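You operate a simulated robot arm through the tools that you are given. There is no shell and no other tool.

The job below is to be done with a simulated robot arm. You get a single attempt, and the scene is never put back.

## Task
Bag the green cloth and lay the bag in the purple tray.
Fine: use the bag in the loader; draw the white slider back before you lift the bag.

The check looks at the end state, three seconds after you hand in, the way a careful person would. Anything else that was tipped, shoved, dropped, spilled or broken makes it a failure. Flat cloth is picked up by pressing the open fingertips on it (5 to 10 N) and closing them slowly along it; thin cloth reads only 2 to 8 mm in the jaws.

## Robot
A 6-joint arm with a two-finger gripper, fixed in place. Base frame: the origin is at the foot of the arm, x ahead of it, y to its left, z up; the work surface is at about z = 800. Readings come in mm, degrees, newtons and seconds.
With the tool pointing down near the work surface it reaches from about 100 to 700 mm from the base axis. Its first joint turns from -66.0 to 66.0 degrees. Payload 2.45 kg.
The TCP is the grasp point between the finger pads, 30 mm short of the fingertips. In the tool frame z runs along the fingers and y along their closing line. Largest opening 106 mm; the body of the gripper starts 79 mm behind the TCP.
Orientation is that of the tool frame in the base frame, as a unit quaternion [x, y, z, w]. With the fingers straight down and closing along the base's y, the tool's x points along the base's -x, its y along +y and its z along -z.

## Interface
- The arm moves only by the tool arm_command. Its argument "targets" is a list of rows, each an object (a shift or turn left out is 0, a gripper value left out holds the last) with "dr": the turn, a rotation vector about the base's x, y, z in degrees, a list of three; "xyz": the shift along the base's x, y, z in mm, a list of three; "grip": the opening, from 0 (shut) to 1 (fully open). In form: [{"dr": [ax, ay, az], "xyz": [dx, dy, dz], "grip": grip}, ...]. A call has 1 to 20 rows; each row is the pose to reach, as a shift and turn from the pose commanded when the call began. Rows are played at 5 a second. More than 50 mm and 8.6 degrees between two rows, or a gripper value outside its range, and nothing of the call is played. Where a pose cannot be reached the arm comes as near as it can. A force on the tool above 40 N (or 10 N above the force at the start of the call, whichever is more), or a blocked arm, ends the call early, and 0.2 s more pass. Each finger travels about 153 mm/s and halts on what it meets, pressing with about 24 N; the grip force reading is that of the motor and also rises with nothing between the fingers. The clock runs only during rows and for 0.2 s after the last one: add rows that repeat a pose to give the fingers time. It gives the time, the measured TCP pose, the force on the tool (base axes), the opening and the grip force at its end, in the units of the frame above (readings bear some noise), with the torque about the TCP (base axes, N m) and any sound that the robot's microphone picked up.
- Cameras (640 x 400 px; columns grow to the right, rows downward): "scene" is fixed at [53.6, 433.1, 1376]; the picture's right is [-0.66, -0.75, 0.00], its down [-0.62, 0.54, -0.57] and it looks along [0.43, -0.37, -0.82] (base axes); focal length 246 px, centre (320, 200). "wrist" rides on the gripper at [76, -2, -106] in the tool frame; the picture's right is [0.02, 1.00, 0.00], its down [-0.78, 0.02, -0.62] and it looks along [-0.62, 0.01, 0.78] (tool axes); focal length 247 px, centre (320, 200). There is no depth. A picture from a camera that has moved, and an enlarged one, comes with that camera's place and axes in the base frame and with its lens.
- grab_frame(camera): a new picture of that camera. No time passes.
- zoom(camera, box): a new picture of the part [left, top, right, bottom] of that camera's present view, enlarged. No time passes.
- sign_off(): hands the job in; it is judged then, once.

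Places have to be worked out from the pictures, the camera data and where the tool is seen. Open the gripper and draw the arm clear of the work before you hand the job in, unless the task says otherwise.

The tools are called as name(argument=value, ...) on one line, values as JSON. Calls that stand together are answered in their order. arm_command: Moves the arm, as the interface text tells. Its arguments: {"type":"object","properties":{"targets":{"type":"array","items":{"type":"object","properties":{"dr":{"type":"array","items":{"type":"number"}},"xyz":{"type":"array","items":{"type":"number"}},"grip":{"type":"number"}}}}},"required":["targets"]} The other tools are called the same way: grab_frame (camera) takes a picture; zoom (camera, box) takes an enlarged picture of a part of a camera's view; sign_off () hands the job in.

At the start:

```text
time: 0.0
ee_pos: [278.5, 117.9, 1113.6]
orientation: [-0.001, 1.0, 0.001, 0.001]
ft_force: [0.1, -0.9, 0.2]
moment: [-0.02, 0.03, -0.02]
opening: 106.2
finger_force: 0.1
```

scene: 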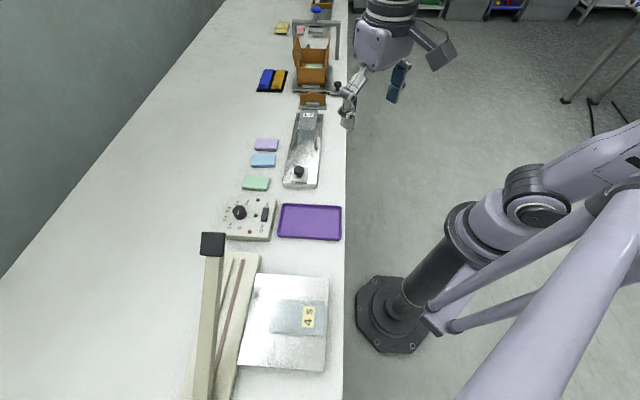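
wrist: 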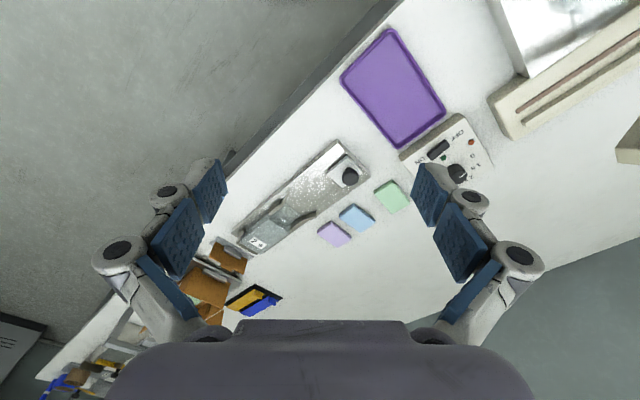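

I'll begin by looking closer at the parts of the scene: the loader with the bag, the cloths and the tray.

zoom(camera="scene", box=[220, 90, 360, 250])

zoom(camera="scene", box=[240, 0, 360, 120])

zoom(camera="wrist", box=[200, 120, 420, 330])

zoom(camera="scene", box=[180, 190, 350, 400])

```text
2.50 times, centred on (290, 170) of scene
camera zoom: at [53.6, 433.1, 1376.0], right [-0.66, -0.75, 0.0], down [-0.62, 0.54, -0.57], along [0.43, -0.37, -0.82], focal length 614 px, centre (395, 275)
```

zoom: 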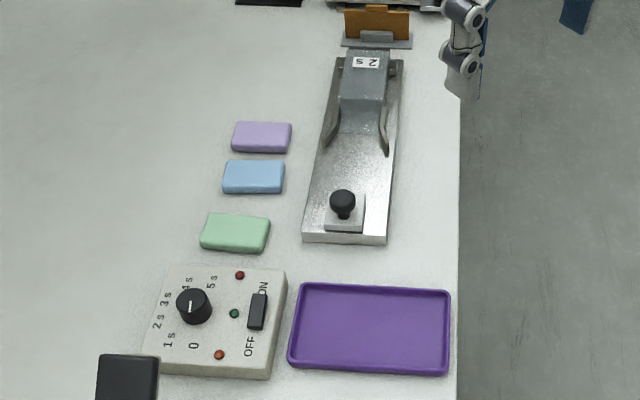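

```text
3.33 times, centred on (300, 60) of scene
camera zoom: at [53.6, 433.1, 1376.0], right [-0.66, -0.75, 0.0], down [-0.62, 0.54, -0.57], along [0.43, -0.37, -0.82], focal length 818 px, centre (387, 667)
```

zoom: 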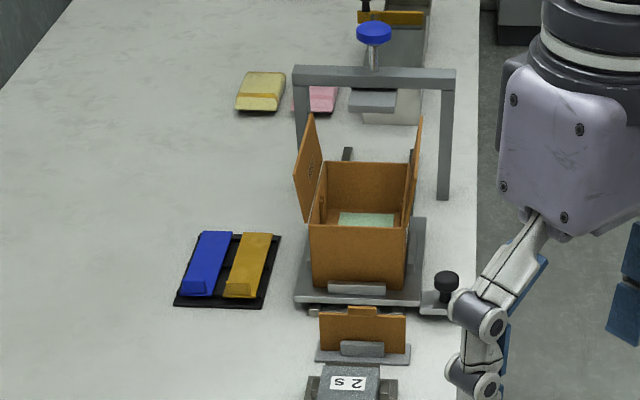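

```text
1.90 times, centred on (310, 225) of wrist
camera zoom: at [202.1, 116.8, 1220.2], right [-0.02, 1.0, 0.0], down [0.78, 0.02, 0.62], along [0.62, 0.01, -0.78], focal length 470 px, centre (339, 152)
```

zoom: 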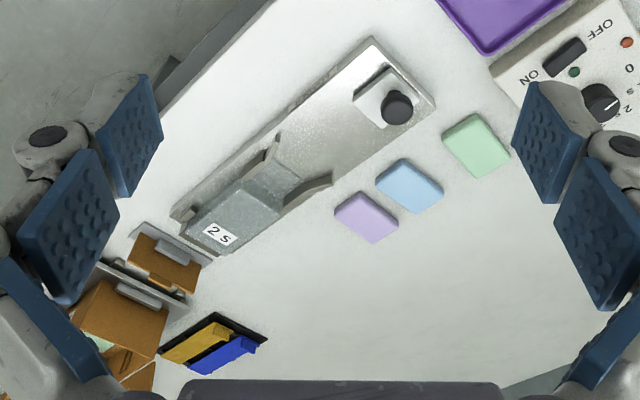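

```text
1.90 times, centred on (265, 295) of scene
camera zoom: at [53.6, 433.1, 1376.0], right [-0.66, -0.75, 0.0], down [-0.62, 0.54, -0.57], along [0.43, -0.37, -0.82], focal length 468 px, centre (425, 19)
```

zoom: 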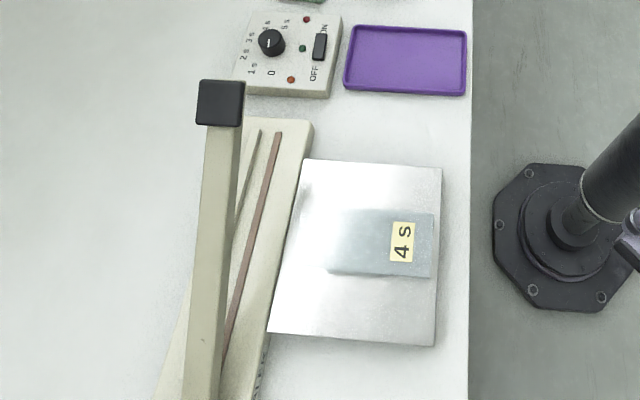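

The green cloth seems to lie near (519, 277), the tray near (318, 242), and the loader runs along about -45° from a knob near (455, 168) to the bag end near (670, -44). I'll turn the tool by -45° and move up above the loader's near end to look along it with the wrist camera.

arm_command(targets=[{"dr": [0, 0, -7.5], "xyz": [20, 14, -9]}, {"dr": [0, 0, -15], "xyz": [40, 27, -18]}, {"dr": [0, 0, -22.5], "xyz": [60, 41, -27]}, {"dr": [0, 0, -30], "xyz": [80, 55, -36]}, {"dr": [0, 0, -37.5], "xyz": [100, 68, -45]}, {"dr": [0, 0, -45], "xyz": [121.5, 82, -54]}, {"dr": [0, 0, -45], "xyz": [121.5, 82, -54]}])

```text
time: 1.6
ee_pos: [400.4, 200.8, 1060.2]
orientation: [0.383, 0.924, 0.001, 0.0]
ft_force: [0.4, 0.5, 0.4]
moment: [-0.03, 0.01, -0.03]
opening: 105.6
finger_force: 0.0
```

The arm is at (400, 201, 1060), turned -45°. I take pictures of the loader from here.

grab_frame(camera="wrist")

zoom(camera="wrist", box=[200, 60, 420, 300])

grab_frame(camera="scene")

```text
taken
camera wrist: at [345.2, 253.1, 1166.4], right [0.69, 0.72, 0.0], down [0.56, -0.54, 0.62], along [0.45, -0.43, -0.78], focal length 247 px, centre (320, 200)
```

wrist: 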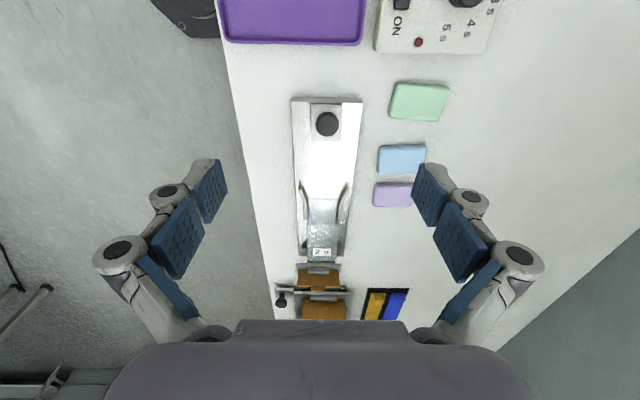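

```text
1.67 times, centred on (310, 180) of wrist
camera zoom: at [345.2, 253.1, 1166.4], right [0.69, 0.72, 0.0], down [0.56, -0.54, 0.62], along [0.45, -0.43, -0.78], focal length 412 px, centre (337, 233)
```

zoom: 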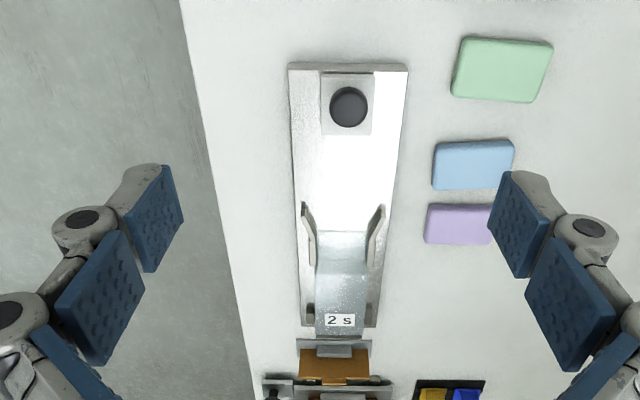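

```text
taken
```

scene: 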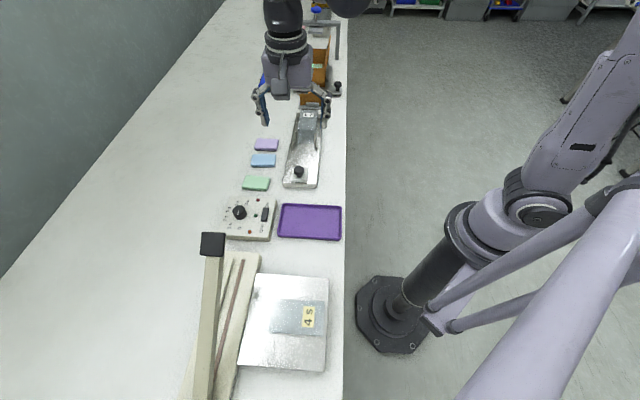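

The loader is a plate about 340 x 100 mm with a pusher slider (black knob near (443, 174)) at its near end and a bag held open by two horns, mouth facing the slider near (548, 66). I go lower to look closely at the mouth and horns.

arm_command(targets=[{"xyz": [20, -18, -27]}, {"xyz": [40, -36, -55]}, {"xyz": [60, -54, -82]}, {"xyz": [80, -71, -110]}, {"xyz": [80, -71, -110]}])

grab_frame(camera="wrist")

zoom(camera="wrist", box=[220, 80, 420, 280])

```text
time: 2.8
ee_pos: [480.2, 128.8, 948.9]
orientation: [0.383, 0.924, 0.001, 0.001]
ft_force: [-0.1, -1.2, 0.0]
moment: [0.01, 0.0, -0.03]
opening: 106.2
finger_force: 0.0
```

```text
taken
camera wrist: at [424.6, 181.7, 1055.4], right [0.69, 0.72, 0.0], down [0.56, -0.54, 0.62], along [0.45, -0.43, -0.78], focal length 247 px, centre (320, 200)
```

wrist: 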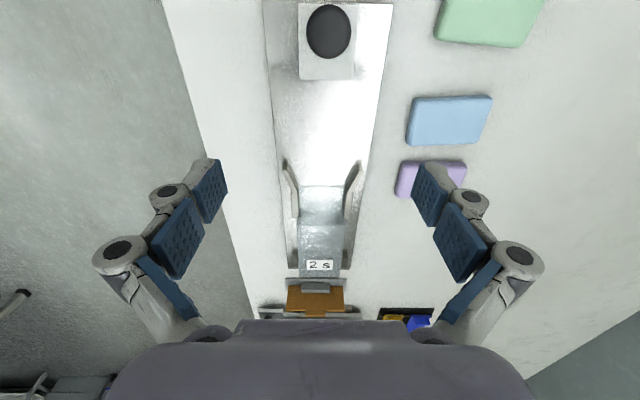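

```text
2.00 times, centred on (320, 180) of wrist
camera zoom: at [424.6, 181.7, 1055.4], right [0.69, 0.72, 0.0], down [0.56, -0.54, 0.62], along [0.45, -0.43, -0.78], focal length 494 px, centre (320, 240)
```

zoom: 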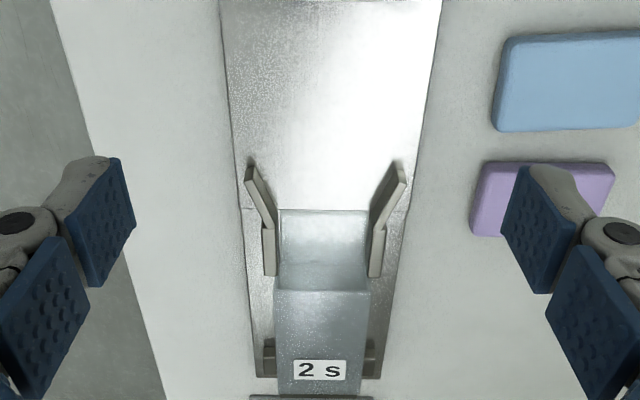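

The bag mouth's lower lip is near (550, 65) and its upper edge near (571, 43) at z≈849, about 52–55 mm wide, so the cloth must go in lengthways. Next I move over to look closely at the green cloth and the slider.

arm_command(targets=[{"xyz": [-8, 43, 8]}, {"xyz": [-16, 86, 16]}, {"xyz": [-24, 129, 24]}, {"xyz": [-32, 166, 31]}, {"xyz": [-32, 166, 31]}])

grab_frame(camera="wrist")

grab_frame(camera="scene")

```text
time: 4.0
ee_pos: [448.7, 296.7, 981.9]
orientation: [0.383, 0.924, 0.001, 0.002]
ft_force: [0.4, -0.4, 0.2]
moment: [0.0, 0.03, -0.01]
opening: 106.1
finger_force: 0.2
```

```text
taken
camera wrist: at [393.6, 348.9, 1088.0], right [0.69, 0.72, 0.0], down [0.56, -0.54, 0.62], along [0.45, -0.43, -0.78], focal length 247 px, centre (320, 200)
```

wrist: 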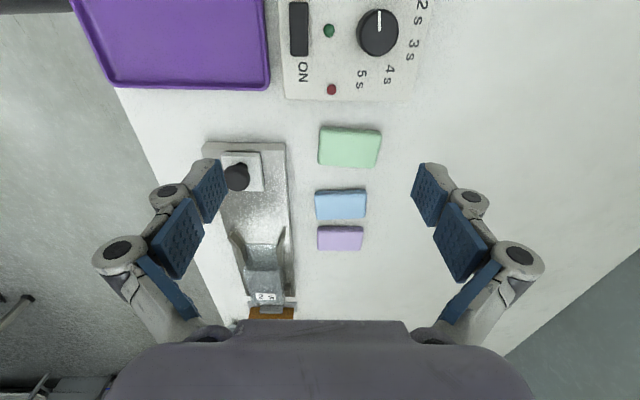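

```text
taken
```

scene: 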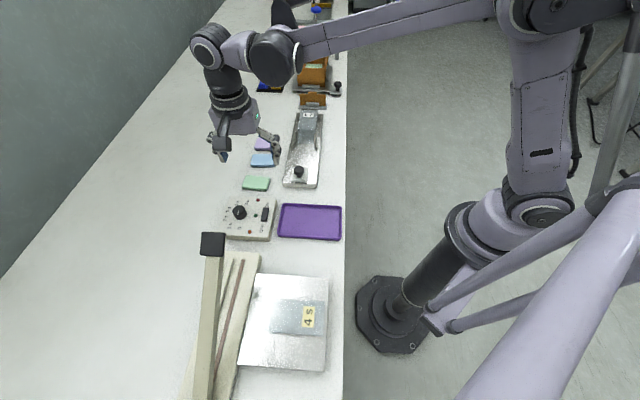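

zoom(camera="wrist", box=[290, 100, 400, 270])

zoom(camera="wrist", box=[190, 120, 320, 320])

zoom(camera="scene", box=[230, 150, 330, 250])

```text
2.35 times, centred on (345, 185) of wrist
camera zoom: at [393.6, 348.9, 1088.0], right [0.69, 0.72, 0.0], down [0.56, -0.54, 0.62], along [0.45, -0.43, -0.78], focal length 581 px, centre (261, 235)
```

zoom: 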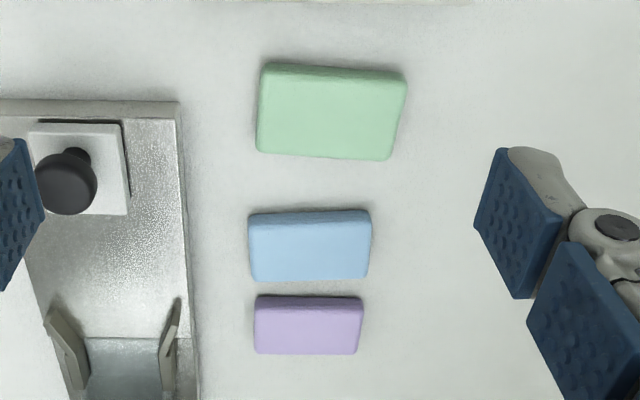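

```text
2.00 times, centred on (255, 220) of wrist
camera zoom: at [393.6, 348.9, 1088.0], right [0.69, 0.72, 0.0], down [0.56, -0.54, 0.62], along [0.45, -0.43, -0.78], focal length 494 px, centre (450, 160)
```

zoom: 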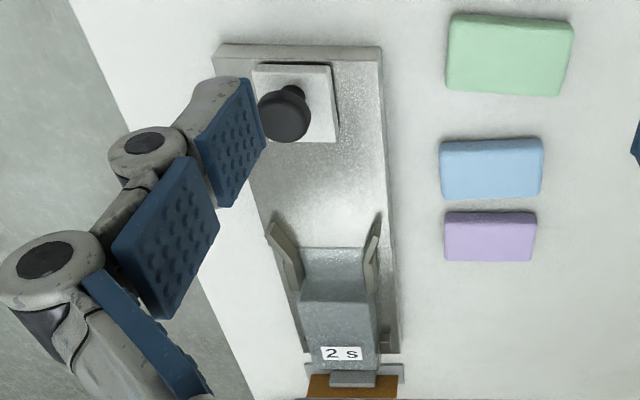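

```text
4.00 times, centred on (280, 200) of scene
camera zoom: at [53.6, 433.2, 1376.0], right [-0.66, -0.75, 0.0], down [-0.62, 0.54, -0.57], along [0.43, -0.37, -0.82], focal length 982 px, centre (480, 200)
```

zoom: 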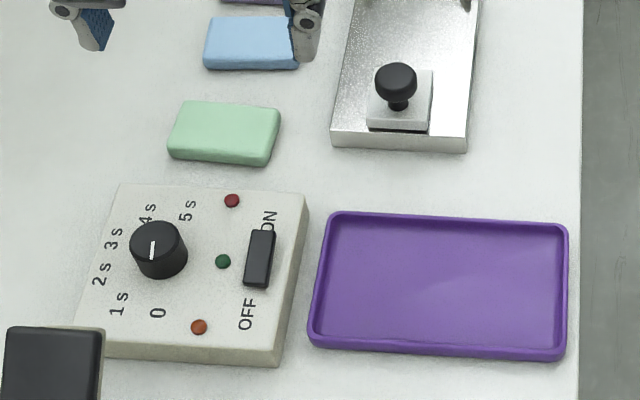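

The green cloth is a folded pad of about 72 x 45 x 12 mm centred near (521, 277), long side at about 42°. I'll turn to yaw +43.5° so the jaws close across its short side, with the opening set to about 70 mm, and stop high above it to verify.

arm_command(targets=[{"dr": [0, 0, 8], "xyz": [6.6, -1.7, -3], "grip": 0.66}, {"dr": [0, 0, 16], "xyz": [13, -3.4, -6]}, {"dr": [0, 0, 24], "xyz": [20, -5, -9]}, {"dr": [0, 0, 32], "xyz": [26, -7, -12]}, {"dr": [0, 0, 40], "xyz": [33, -9, -16]}, {"dr": [0, 0, 48], "xyz": [40, -10, -20]}, {"dr": [0, 0, 56], "xyz": [46, -12, -25]}, {"dr": [0, 0, 64], "xyz": [53, -14, -30]}, {"dr": [0, 0, 72], "xyz": [59, -15, -35]}, {"dr": [0, 0, 80], "xyz": [66, -17, -42]}, {"dr": [0, 0, 88.5], "xyz": [73, -19, -50]}, {"dr": [0, 0, 88.5], "xyz": [73, -19, -50]}, {"dr": [0, 0, 88.5], "xyz": [73, -19, -50]}])

grab_frame(camera="wrist")

grab_frame(camera="scene")

```text
time: 6.8
ee_pos: [522.1, 276.1, 931.1]
orientation: [-0.371, 0.928, 0.001, 0.0]
ft_force: [0.1, 0.0, -0.2]
moment: [-0.02, -0.02, -0.03]
opening: 69.9
finger_force: 0.1
```

```text
taken
camera wrist: at [467.2, 222.5, 1037.1], right [-0.7, 0.71, 0.0], down [0.56, 0.55, 0.62], along [0.44, 0.44, -0.78], focal length 247 px, centre (320, 200)
```

wrist: 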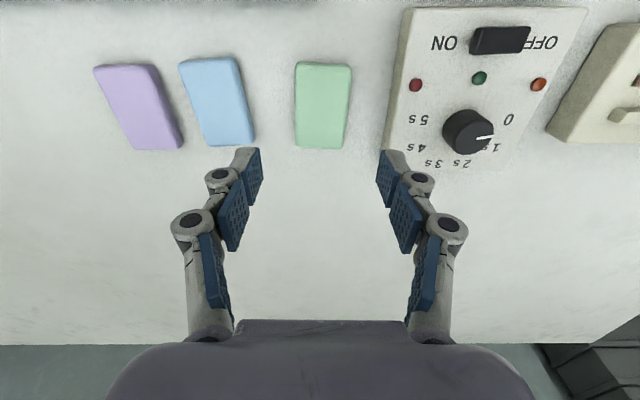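

```text
taken
```

scene: 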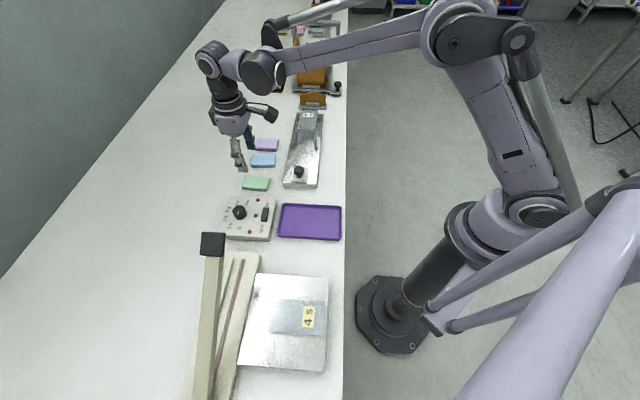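

Fresh estimate puts the cloth centre at (520.5, 277.5) with its short side at ~132.5°, matching the tool within 1–2 mm. I descend around it, slowing near the table.

arm_command(targets=[{"dr": [0, 0, -0.8], "xyz": [-1, 1, -30]}, {"dr": [0, 0, -0.8], "xyz": [-1, 1, -60]}, {"dr": [0, 0, -0.8], "xyz": [-1, 1, -78]}, {"dr": [0, 0, -0.8], "xyz": [-1, 1, -88]}, {"dr": [0, 0, -0.8], "xyz": [-1, 1, -93]}, {"dr": [0, 0, -0.8], "xyz": [-1, 1, -95]}, {"dr": [0, 0, -0.8], "xyz": [-1, 1, -95]}])

grab_frame(camera="wrist")

zoom(camera="scene", box=[190, 120, 310, 220])

```text
time: 8.4
ee_pos: [521.3, 278.1, 837.0]
orientation: [-0.364, 0.932, 0.0, 0.0]
ft_force: [0.4, 0.1, 0.5]
moment: [0.03, 0.01, -0.01]
opening: 69.9
finger_force: 0.0
```

```text
taken
camera wrist: at [465.1, 224.3, 941.8], right [-0.69, 0.72, 0.0], down [0.56, 0.54, 0.62], along [0.45, 0.43, -0.78], focal length 247 px, centre (320, 200)
```

wrist: 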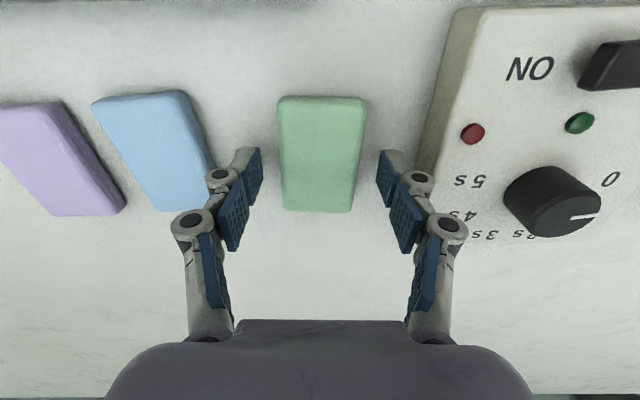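

```text
4.00 times, centred on (250, 170) of scene
camera zoom: at [53.6, 433.1, 1376.0], right [-0.66, -0.75, 0.0], down [-0.62, 0.54, -0.57], along [0.43, -0.37, -0.82], focal length 982 px, centre (600, 320)
```

zoom: 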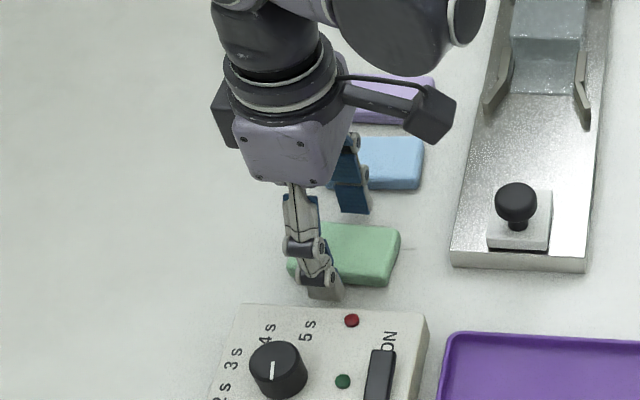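

Fingers straddle the cloth evenly, fingertips at about z 807. I lower 5 mm more and then close slowly.

arm_command(targets=[{"xyz": [0, 0, -3]}, {"xyz": [0, 0, -5]}, {"xyz": [0, 0, -5], "grip": 0.6}, {"xyz": [0, 0, -5], "grip": 0.55}, {"xyz": [0, 0, -5], "grip": 0.5}, {"xyz": [0, 0, -5], "grip": 0.46}, {"xyz": [0, 0, -5], "grip": 0.43}, {"xyz": [0, 0, -5], "grip": 0.4}, {"xyz": [0, 0, -5], "grip": 0.37}, {"xyz": [0, 0, -5], "grip": 0.37}])

grab_frame(camera="wrist")

```text
time: 10.6
ee_pos: [520.2, 276.9, 831.3]
orientation: [-0.365, 0.931, 0.002, 0.001]
ft_force: [0.7, -0.4, 2.2]
moment: [0.02, -0.05, -0.03]
opening: 46.4
finger_force: 24.0
```

```text
taken
camera wrist: at [464.9, 224.3, 937.0], right [-0.69, 0.72, 0.0], down [0.56, 0.54, 0.62], along [0.45, 0.43, -0.78], focal length 247 px, centre (320, 200)
```

wrist: 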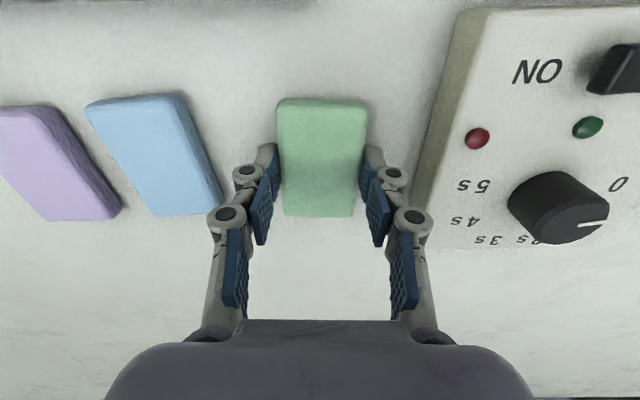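

The jaws stopped at 46.4 mm with 24 N on the cloth. I lift slowly by 50 mm and check that it comes along.

arm_command(targets=[{"xyz": [0, 0, 5], "grip": 0.3}, {"xyz": [0, 0, 15], "grip": 0.3}, {"xyz": [0, 0, 30], "grip": 0.3}, {"xyz": [0, 0, 50], "grip": 0.3}, {"xyz": [0, 0, 50], "grip": 0.3}])

grab_frame(camera="wrist")

zoom(camera="scene", box=[190, 120, 310, 220])

```text
time: 11.8
ee_pos: [518.8, 275.9, 881.1]
orientation: [-0.365, 0.931, 0.001, 0.002]
ft_force: [-0.9, 0.0, 0.1]
moment: [-0.03, -0.02, 0.03]
opening: 46.5
finger_force: 23.6
```

```text
taken
camera wrist: at [465.2, 224.4, 987.5], right [-0.69, 0.72, 0.0], down [0.56, 0.54, 0.62], along [0.45, 0.43, -0.78], focal length 247 px, centre (320, 200)
```

wrist: 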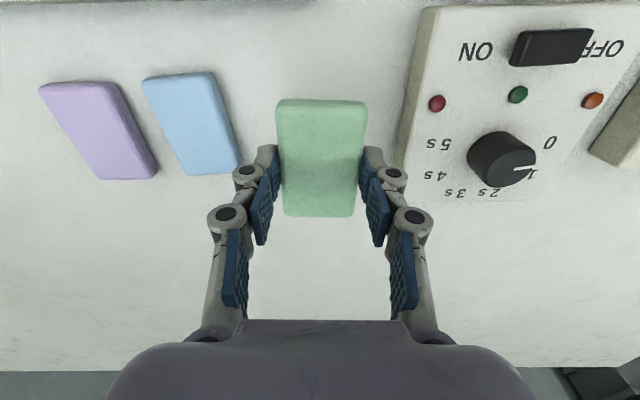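

```text
4.00 times, centred on (250, 170) of scene
camera zoom: at [53.6, 433.1, 1376.0], right [-0.66, -0.75, 0.0], down [-0.62, 0.54, -0.57], along [0.43, -0.37, -0.82], focal length 982 px, centre (600, 320)
```

zoom: 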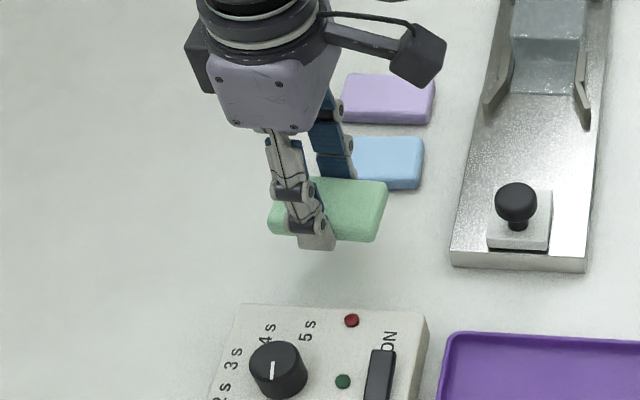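

The cloth is held level and lifted clear. I raise it and carry it over the loader, turning -87.4° so its long side lines up with the loader axis, stopping high at z≈960 to check alignment.

arm_command(targets=[{"dr": [0, 0, -4], "xyz": [0, -3, 25]}, {"dr": [0, 0, -12], "xyz": [-3, -15, 50]}, {"dr": [0, 0, -20], "xyz": [-6, -30, 65]}, {"dr": [0, 0, -28], "xyz": [-9, -45, 75]}, {"dr": [0, 0, -36], "xyz": [-12, -60, 80]}, {"dr": [0, 0, -44], "xyz": [-15, -75, 80]}, {"dr": [0, 0, -52], "xyz": [-18, -90, 80]}, {"dr": [0, 0, -60], "xyz": [-21, -105, 80]}, {"dr": [0, 0, -68], "xyz": [-24, -120, 80]}, {"dr": [0, 0, -76], "xyz": [-27, -135, 80]}, {"dr": [0, 0, -82], "xyz": [-29, -145, 80]}, {"dr": [0, 0, -87.4], "xyz": [-30, -151, 80]}, {"dr": [0, 0, -87.4], "xyz": [-30, -151, 80]}])

grab_frame(camera="wrist")

zoom(camera="wrist", box=[220, 60, 420, 320])

zoom(camera="scene", box=[240, 80, 360, 200])

```text
time: 14.6
ee_pos: [489.8, 126.3, 961.6]
orientation: [0.381, 0.925, 0.001, 0.0]
ft_force: [-0.6, 1.1, 0.3]
moment: [0.0, 0.01, 0.01]
opening: 46.2
finger_force: 23.7
```

```text
taken
camera wrist: at [434.2, 178.7, 1068.0], right [0.69, 0.72, 0.0], down [0.57, -0.54, 0.62], along [0.45, -0.43, -0.78], focal length 247 px, centre (320, 200)
```

wrist: 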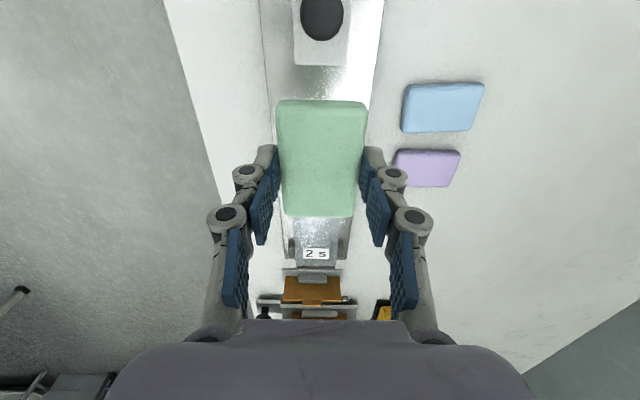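

```text
1.54 times, centred on (320, 190) of wrist
camera zoom: at [434.2, 178.7, 1068.0], right [0.69, 0.72, 0.0], down [0.57, -0.54, 0.62], along [0.45, -0.43, -0.78], focal length 380 px, centre (320, 215)
```

zoom: 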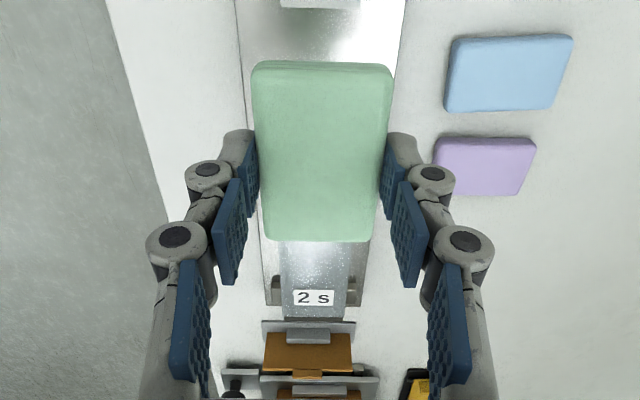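

```text
3.33 times, centred on (300, 140) of scene
camera zoom: at [53.6, 433.1, 1376.0], right [-0.66, -0.75, 0.0], down [-0.62, 0.54, -0.57], along [0.43, -0.37, -0.82], focal length 818 px, centre (387, 400)
```

zoom: 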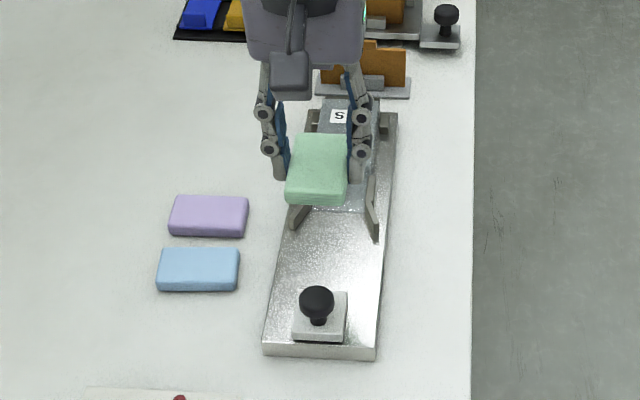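

The held cloth is centred on the loader axis (w≈435.4, yaw -44.8° vs. axis about -44.6°). I move ~11 mm forward along the axis and lower to just above the plate.

arm_command(targets=[{"xyz": [4, -4.4, -20]}, {"xyz": [8, -8.8, -45]}, {"xyz": [8, -8.8, -70]}, {"xyz": [8, -8.8, -90]}, {"xyz": [8, -8.8, -102]}, {"xyz": [8, -8.8, -108]}, {"xyz": [8, -8.8, -108]}])

zoom(camera="scene", box=[240, 80, 360, 200])

grab_frame(camera="wrist")

```text
time: 16.2
ee_pos: [497.4, 119.0, 853.5]
orientation: [0.381, 0.925, 0.0, 0.001]
ft_force: [-1.1, -0.6, 1.1]
moment: [-0.01, 0.01, 0.03]
opening: 46.0
finger_force: 23.9
```

```text
3.33 times, centred on (300, 140) of scene
camera zoom: at [53.6, 433.1, 1376.0], right [-0.66, -0.75, 0.0], down [-0.62, 0.54, -0.57], along [0.43, -0.37, -0.82], focal length 818 px, centre (387, 400)
```

zoom: 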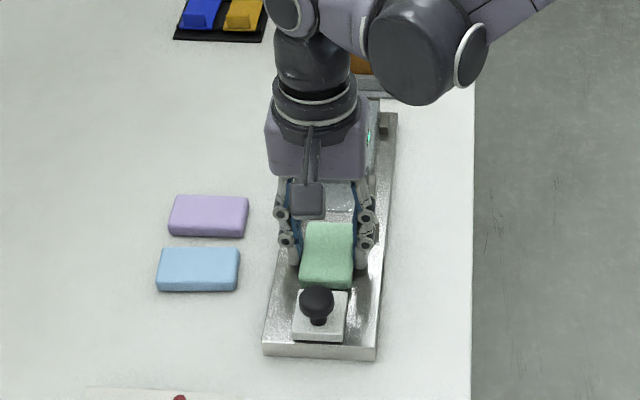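

```text
taken
camera wrist: at [442.2, 170.7, 959.3], right [0.69, 0.73, 0.0], down [0.57, -0.54, 0.62], along [0.45, -0.43, -0.78], focal length 247 px, centre (320, 200)
```

wrist: 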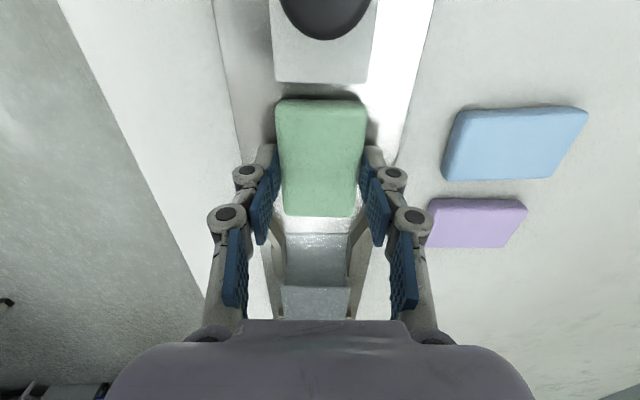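

The cloth hovers ~7 mm above the plate with a clear gap to the slider. I lower it in small steps until contact.

arm_command(targets=[{"xyz": [1.5, -1.5, -2]}, {"xyz": [1.5, -1.5, -3.5]}, {"xyz": [1.5, -1.5, -5]}, {"xyz": [1.5, -1.5, -6]}, {"xyz": [1.5, -1.5, -6]}])

grab_frame(camera="wrist")

```text
time: 17.2
ee_pos: [500.6, 117.3, 848.5]
orientation: [0.38, 0.925, 0.0, 0.001]
ft_force: [-1.2, -0.3, 9.6]
moment: [-0.02, 0.03, -0.01]
opening: 46.1
finger_force: 23.7
stopped in row 4: the force on the tool passed its limit at 44 N (the readings are from after the stop); the commanded pose is now the measured one
```

```text
taken
camera wrist: at [443.7, 169.1, 955.0], right [0.69, 0.73, 0.0], down [0.57, -0.54, 0.62], along [0.45, -0.43, -0.78], focal length 247 px, centre (320, 200)
```

wrist: 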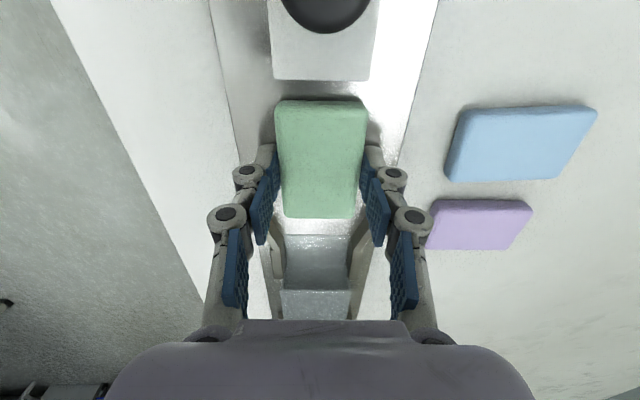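

Contact at TCP z≈848.5, so the plate surface is near z 817. I relieve the press slightly, open to about 66 mm and rise straight up.

arm_command(targets=[{"xyz": [0, 0, 0.5], "grip": 0.48}, {"xyz": [0, 0, 0.5], "grip": 0.55}, {"xyz": [0, 0, 0.5], "grip": 0.62}, {"xyz": [0, 0, 0.5], "grip": 0.62}, {"xyz": [0, 0, 15], "grip": 0.62}, {"xyz": [0, 0, 45], "grip": 0.62}, {"xyz": [0, 0, 80], "grip": 0.62}, {"xyz": [0, 0, 80], "grip": 0.62}])

grab_frame(camera="wrist")

zoom(camera="wrist", box=[230, 0, 410, 300])

zoom(camera="scene", box=[240, 80, 360, 200])

```text
time: 19.0
ee_pos: [499.5, 117.9, 929.3]
orientation: [0.38, 0.925, 0.001, 0.002]
ft_force: [0.0, -0.7, 0.6]
moment: [0.0, -0.04, 0.0]
opening: 65.7
finger_force: 0.1
```

```text
taken
camera wrist: at [443.7, 170.1, 1035.2], right [0.69, 0.73, 0.0], down [0.57, -0.54, 0.62], along [0.45, -0.43, -0.78], focal length 247 px, centre (320, 200)
```

wrist: 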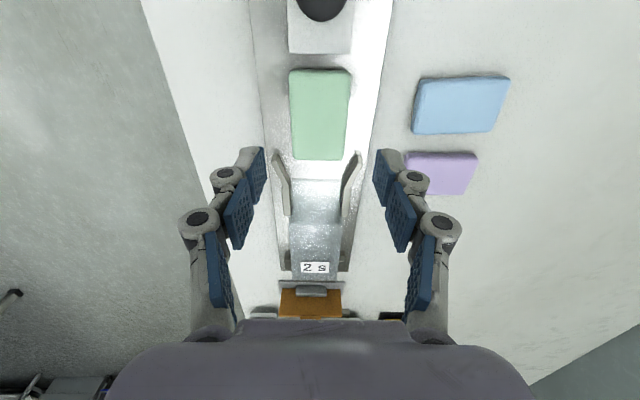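

```text
1.33 times, centred on (320, 150) of wrist
camera zoom: at [443.7, 170.1, 1035.2], right [0.69, 0.73, 0.0], down [0.57, -0.54, 0.62], along [0.45, -0.43, -0.78], focal length 329 px, centre (320, 267)
```

zoom: 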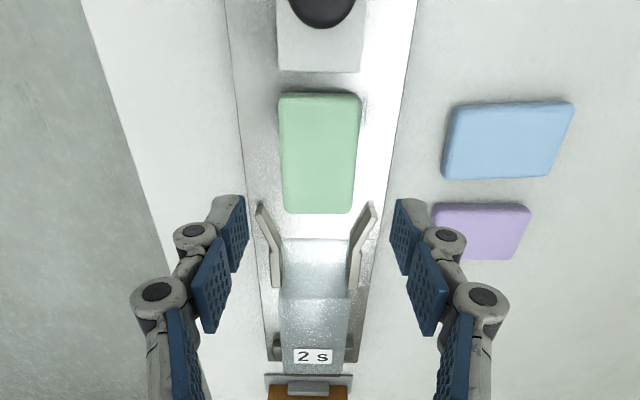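

```text
3.33 times, centred on (300, 140) of scene
camera zoom: at [53.6, 433.1, 1376.0], right [-0.66, -0.75, 0.0], down [-0.62, 0.54, -0.57], along [0.43, -0.37, -0.82], focal length 818 px, centre (387, 400)
```

zoom: 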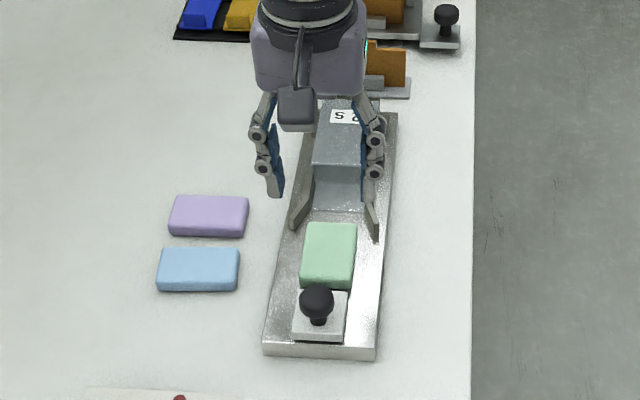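

The cloth lies straight, centred on slider and mouth within about 1 mm. Now I take a close look at the slider and knob before pushing.

zoom(camera="scene", box=[280, 150, 330, 195])

zoom(camera="scene", box=[285, 105, 335, 155])

```text
8.89 times, centred on (305, 172) of scene
camera zoom: at [53.6, 433.1, 1376.0], right [-0.66, -0.75, 0.0], down [-0.62, 0.54, -0.57], along [0.43, -0.37, -0.82], focal length 2183 px, centre (453, 444)
```

zoom: 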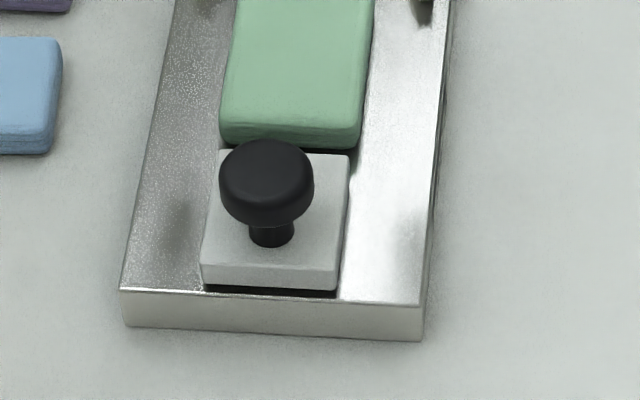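

```text
8.00 times, centred on (310, 130) of scene
camera zoom: at [53.6, 433.1, 1376.0], right [-0.66, -0.75, 0.0], down [-0.62, 0.54, -0.57], along [0.43, -0.37, -0.82], focal length 1964 px, centre (400, 760)
```

zoom: 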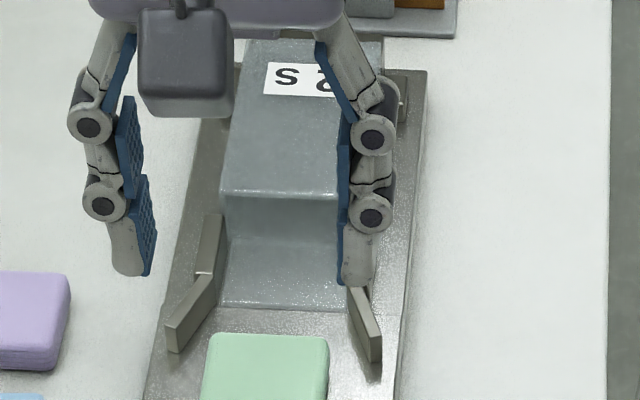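

The knob is a mushroom of about 30 mm diameter centred near (439.5, 176), top z≈859, and the slider front is about 38 mm ahead of it. I'll grip the knob fore-and-aft so I can both push and pull; first I rise, turn +90° and move over it to verify.

arm_command(targets=[{"dr": [0, 0, 8.2], "xyz": [-5, 5, 5]}, {"dr": [0, 0, 16.4], "xyz": [-10, 10, 10]}, {"dr": [0, 0, 24.6], "xyz": [-16, 16, 15]}, {"dr": [0, 0, 32.8], "xyz": [-22, 21, 20]}, {"dr": [0, 0, 41], "xyz": [-27, 26, 20]}, {"dr": [0, 0, 49.2], "xyz": [-32, 32, 20]}, {"dr": [0, 0, 57.4], "xyz": [-38, 37, 20]}, {"dr": [0, 0, 65.6], "xyz": [-43, 42, 20]}, {"dr": [0, 0, 73.8], "xyz": [-49, 48, 20]}, {"dr": [0, 0, 82], "xyz": [-54, 53, 20]}, {"dr": [0, 0, 90.2], "xyz": [-60, 58, 20]}, {"dr": [0, 0, 90.2], "xyz": [-60, 58, 20]}])

grab_frame(camera="wrist")

zoom(camera="wrist", box=[220, 20, 420, 200])

zoom(camera="scene", box=[250, 90, 350, 210])

```text
time: 21.6
ee_pos: [439.5, 175.2, 948.9]
orientation: [-0.388, 0.922, 0.001, 0.001]
ft_force: [-0.3, -0.9, -0.4]
moment: [0.02, 0.0, 0.0]
opening: 65.7
finger_force: 0.0
```

```text
taken
camera wrist: at [387.0, 118.9, 1054.9], right [-0.73, 0.68, 0.0], down [0.54, 0.57, 0.62], along [0.42, 0.46, -0.78], focal length 247 px, centre (320, 200)
```

wrist: 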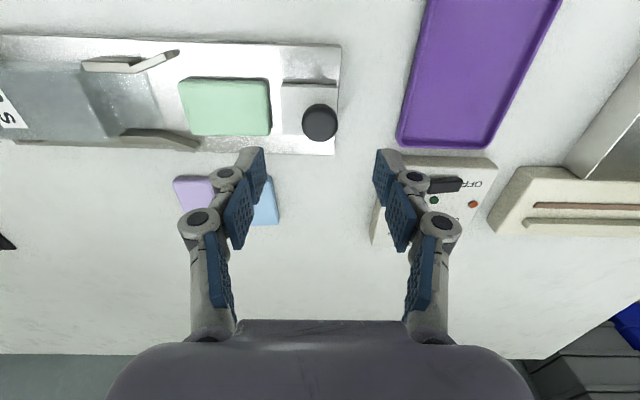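

```text
2.22 times, centred on (320, 110) of wrist
camera zoom: at [387.0, 118.9, 1054.9], right [-0.73, 0.68, 0.0], down [0.54, 0.57, 0.62], along [0.42, 0.46, -0.78], focal length 549 px, centre (320, 400)
```

zoom: 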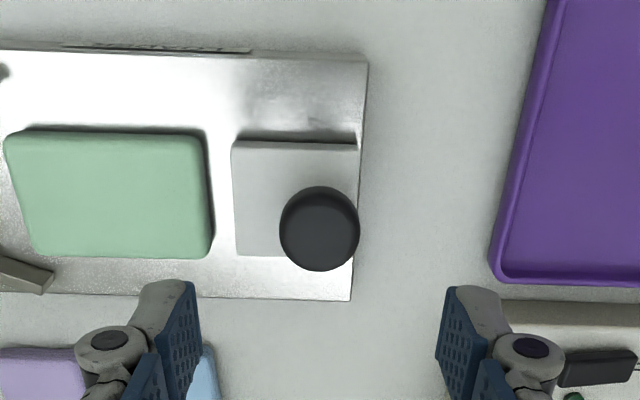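

```text
3.33 times, centred on (300, 150) of scene
camera zoom: at [53.6, 433.1, 1376.0], right [-0.66, -0.75, 0.0], down [-0.62, 0.54, -0.57], along [0.43, -0.37, -0.82], focal length 818 px, centre (387, 367)
```

zoom: 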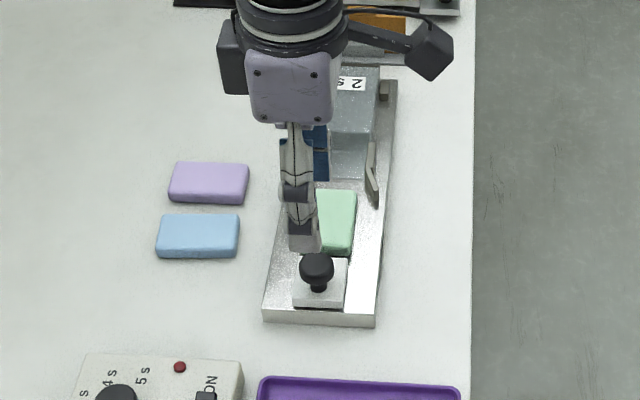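

The TCP is right over the knob (col 320, w≈434.6). I zoom in on the mouth from this side view to refine how far the front finger may go.

zoom(camera="wrist", box=[0, 20, 200, 170])

```text
2.67 times, centred on (100, 95) of wrist
camera zoom: at [387.0, 118.9, 1054.9], right [-0.73, 0.68, 0.0], down [0.54, 0.57, 0.62], along [0.42, 0.46, -0.78], focal length 659 px, centre (907, 480)
```

zoom: 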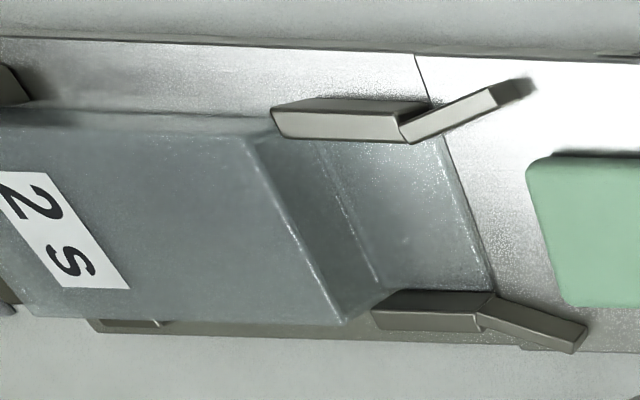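

I see two parallel lines at the mouth; I zoom in further to make sure the mouth is truly open between them.

zoom(camera="wrist", box=[70, 55, 160, 125])

zoom(camera="scene", box=[290, 105, 330, 150])

```text
5.71 times, centred on (115, 90) of wrist
camera zoom: at [387.0, 118.9, 1054.9], right [-0.73, 0.68, 0.0], down [0.54, 0.57, 0.62], along [0.42, 0.46, -0.78], focal length 1411 px, centre (1491, 829)
```

zoom: 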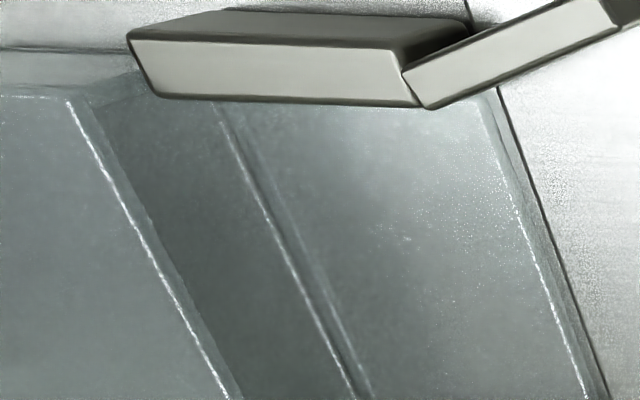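

```text
8.89 times, centred on (310, 128) of scene
camera zoom: at [53.6, 433.1, 1376.0], right [-0.66, -0.75, 0.0], down [-0.62, 0.54, -0.57], along [0.43, -0.37, -0.82], focal length 2183 px, centre (409, 844)
```

zoom: 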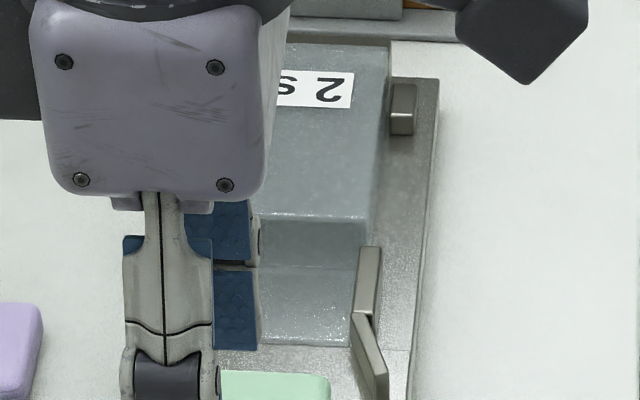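

Both mouth edges look like free film edges with the interior dark between them, so the mouth is open (upper edge s≈373, z≈849). I narrow the opening to ~50 mm and lower to the knob, fingertips to about z 838, above slider and cloth.

arm_command(targets=[{"xyz": [0, 0.5, -25], "grip": 0.48}, {"xyz": [0, 0.5, -50], "grip": 0.48}, {"xyz": [0, 0.5, -65], "grip": 0.48}, {"xyz": [0, 0.5, -75], "grip": 0.48}, {"xyz": [0, 0.5, -80], "grip": 0.48}, {"xyz": [0, 0.5, -80], "grip": 0.48}])

grab_frame(camera="wrist")

zoom(camera="scene", box=[260, 100, 340, 200])

```text
time: 23.0
ee_pos: [439.1, 175.6, 868.2]
orientation: [-0.387, 0.922, 0.001, 0.001]
ft_force: [-0.4, -0.2, 0.1]
moment: [-0.01, -0.04, 0.03]
opening: 50.9
finger_force: 0.0
```

```text
taken
camera wrist: at [386.9, 119.2, 974.5], right [-0.73, 0.69, 0.0], down [0.54, 0.57, 0.62], along [0.43, 0.45, -0.78], focal length 247 px, centre (320, 200)
```

wrist: 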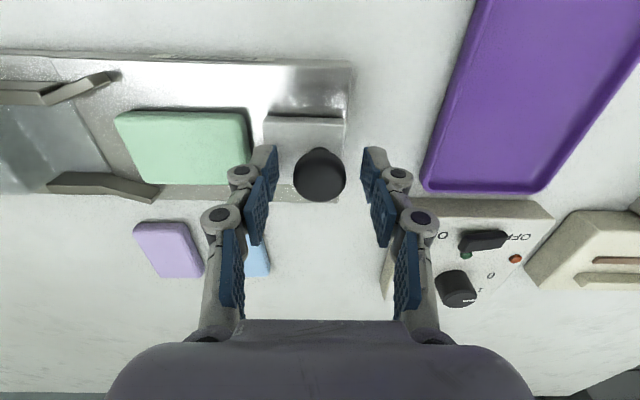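

```text
4.00 times, centred on (300, 150) of scene
camera zoom: at [53.6, 433.1, 1376.0], right [-0.66, -0.75, 0.0], down [-0.62, 0.54, -0.57], along [0.43, -0.37, -0.82], focal length 982 px, centre (400, 400)
```

zoom: 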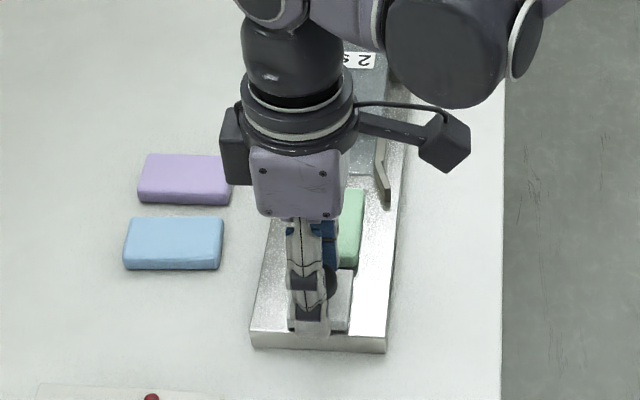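

The knob sits centred between the fingers. I close gently on it.

arm_command(targets=[{"xyz": [0, 0, 0], "grip": 0.4}, {"xyz": [0, 0, 0], "grip": 0.34}, {"xyz": [0, 0, 0], "grip": 0.3}, {"xyz": [0, 0, 0], "grip": 0.26}, {"xyz": [0, 0, 0], "grip": 0.2}, {"xyz": [0, 0, 0], "grip": 0.2}])

grab_frame(camera="wrist")

```text
time: 24.4
ee_pos: [438.8, 173.7, 869.6]
orientation: [-0.386, 0.922, 0.001, 0.001]
ft_force: [0.6, -1.0, 1.4]
moment: [-0.04, -0.01, 0.0]
opening: 28.5
finger_force: 44.8
```

```text
taken
camera wrist: at [386.9, 119.2, 974.7], right [-0.73, 0.69, 0.0], down [0.54, 0.57, 0.62], along [0.43, 0.45, -0.78], focal length 247 px, centre (320, 200)
```

wrist: 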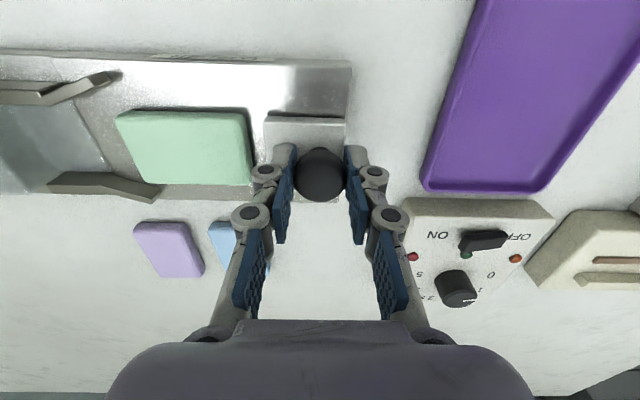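

The knob is held (28.5 mm). I push the slider slowly 50 mm toward the mouth, which should bring the cloth's front to the horns, then check force and pictures.

arm_command(targets=[{"xyz": [3.6, -3.5, 0]}, {"xyz": [7.1, -7.0, 0]}, {"xyz": [10.7, -10.6, 0]}, {"xyz": [14.2, -14.1, 0]}, {"xyz": [17.8, -17.6, 0]}, {"xyz": [21.3, -21.1, 0]}, {"xyz": [24.9, -24.6, 0]}, {"xyz": [28.4, -28.2, 0]}, {"xyz": [32, -31.7, 0]}, {"xyz": [35.5, -35.2, 0]}])

grab_frame(camera="wrist")

zoom(camera="scene", box=[260, 100, 340, 200])

```text
time: 26.6
ee_pos: [474.7, 139.9, 868.6]
orientation: [-0.386, 0.923, 0.002, 0.001]
ft_force: [-2.0, -2.4, 14.6]
moment: [-0.16, 0.09, -0.05]
opening: 27.9
finger_force: 45.5
```

```text
taken
camera wrist: at [422.7, 83.4, 974.5], right [-0.73, 0.69, 0.0], down [0.54, 0.57, 0.62], along [0.43, 0.45, -0.78], focal length 247 px, centre (320, 200)
```

wrist: 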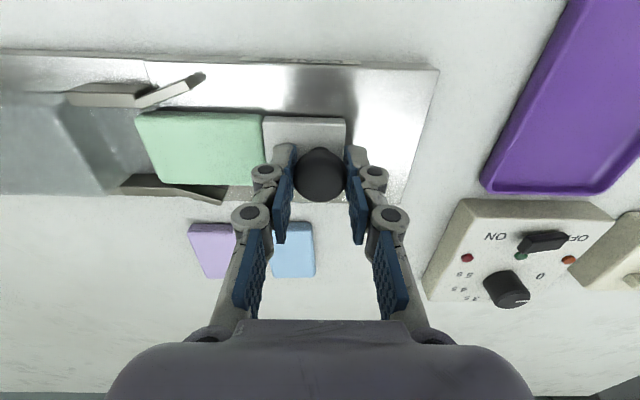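

```text
4.00 times, centred on (300, 150) of scene
camera zoom: at [53.3, 433.0, 1376.1], right [-0.66, -0.75, 0.0], down [-0.62, 0.54, -0.57], along [0.43, -0.37, -0.82], focal length 982 px, centre (400, 400)
```

zoom: 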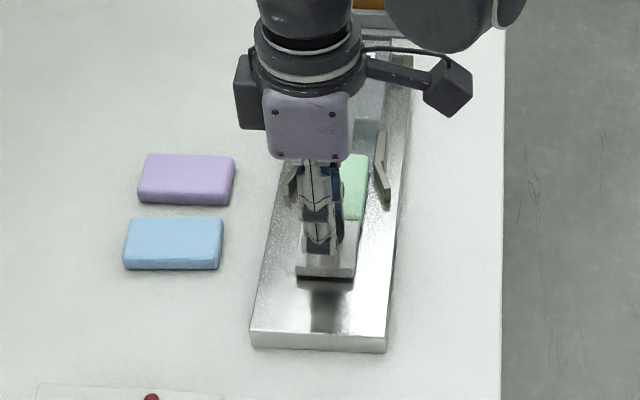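

The slider pushes the cloth straight into the horns; the tool presses down with ~15 N, so I ease up ~0.8 mm and push a further 30 mm.

arm_command(targets=[{"xyz": [0, 0, 0.4]}, {"xyz": [3.0, -3.0, 0.8]}, {"xyz": [6.1, -6.0, 0.8]}, {"xyz": [9.1, -9.0, 0.8]}, {"xyz": [12.2, -12.1, 0.8]}, {"xyz": [15.2, -15.1, 0.8]}, {"xyz": [18.3, -18.1, 0.8]}, {"xyz": [21.3, -21.1, 0.8]}])

grab_frame(camera="wrist")

zoom(camera="wrist", box=[60, 60, 360, 240])

```text
time: 28.4
ee_pos: [495.7, 119.5, 866.8]
orientation: [-0.387, 0.922, 0.001, 0.0]
ft_force: [-6.9, -5.5, -37.6]
moment: [-0.23, 0.21, 0.03]
opening: 28.3
finger_force: 45.2
```

```text
taken
camera wrist: at [443.7, 62.8, 974.8], right [-0.73, 0.69, 0.0], down [0.54, 0.57, 0.62], along [0.42, 0.45, -0.78], focal length 247 px, centre (320, 200)
```

wrist: 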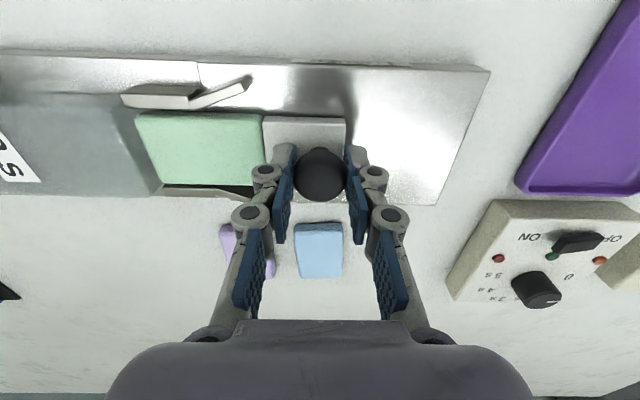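

```text
2.13 times, centred on (210, 150) of wrist
camera zoom: at [443.7, 62.8, 974.8], right [-0.73, 0.69, 0.0], down [0.54, 0.57, 0.62], along [0.42, 0.45, -0.78], focal length 527 px, centre (555, 307)
```

zoom: 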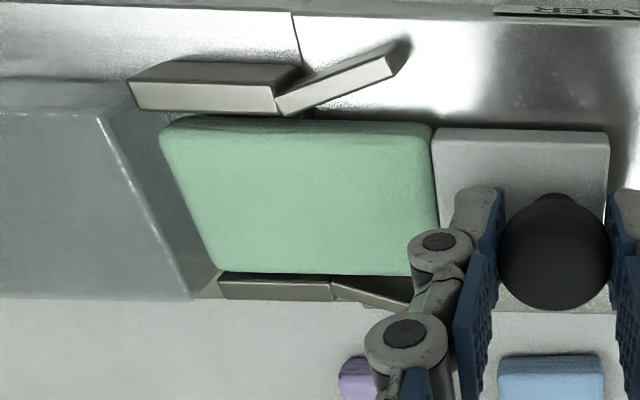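

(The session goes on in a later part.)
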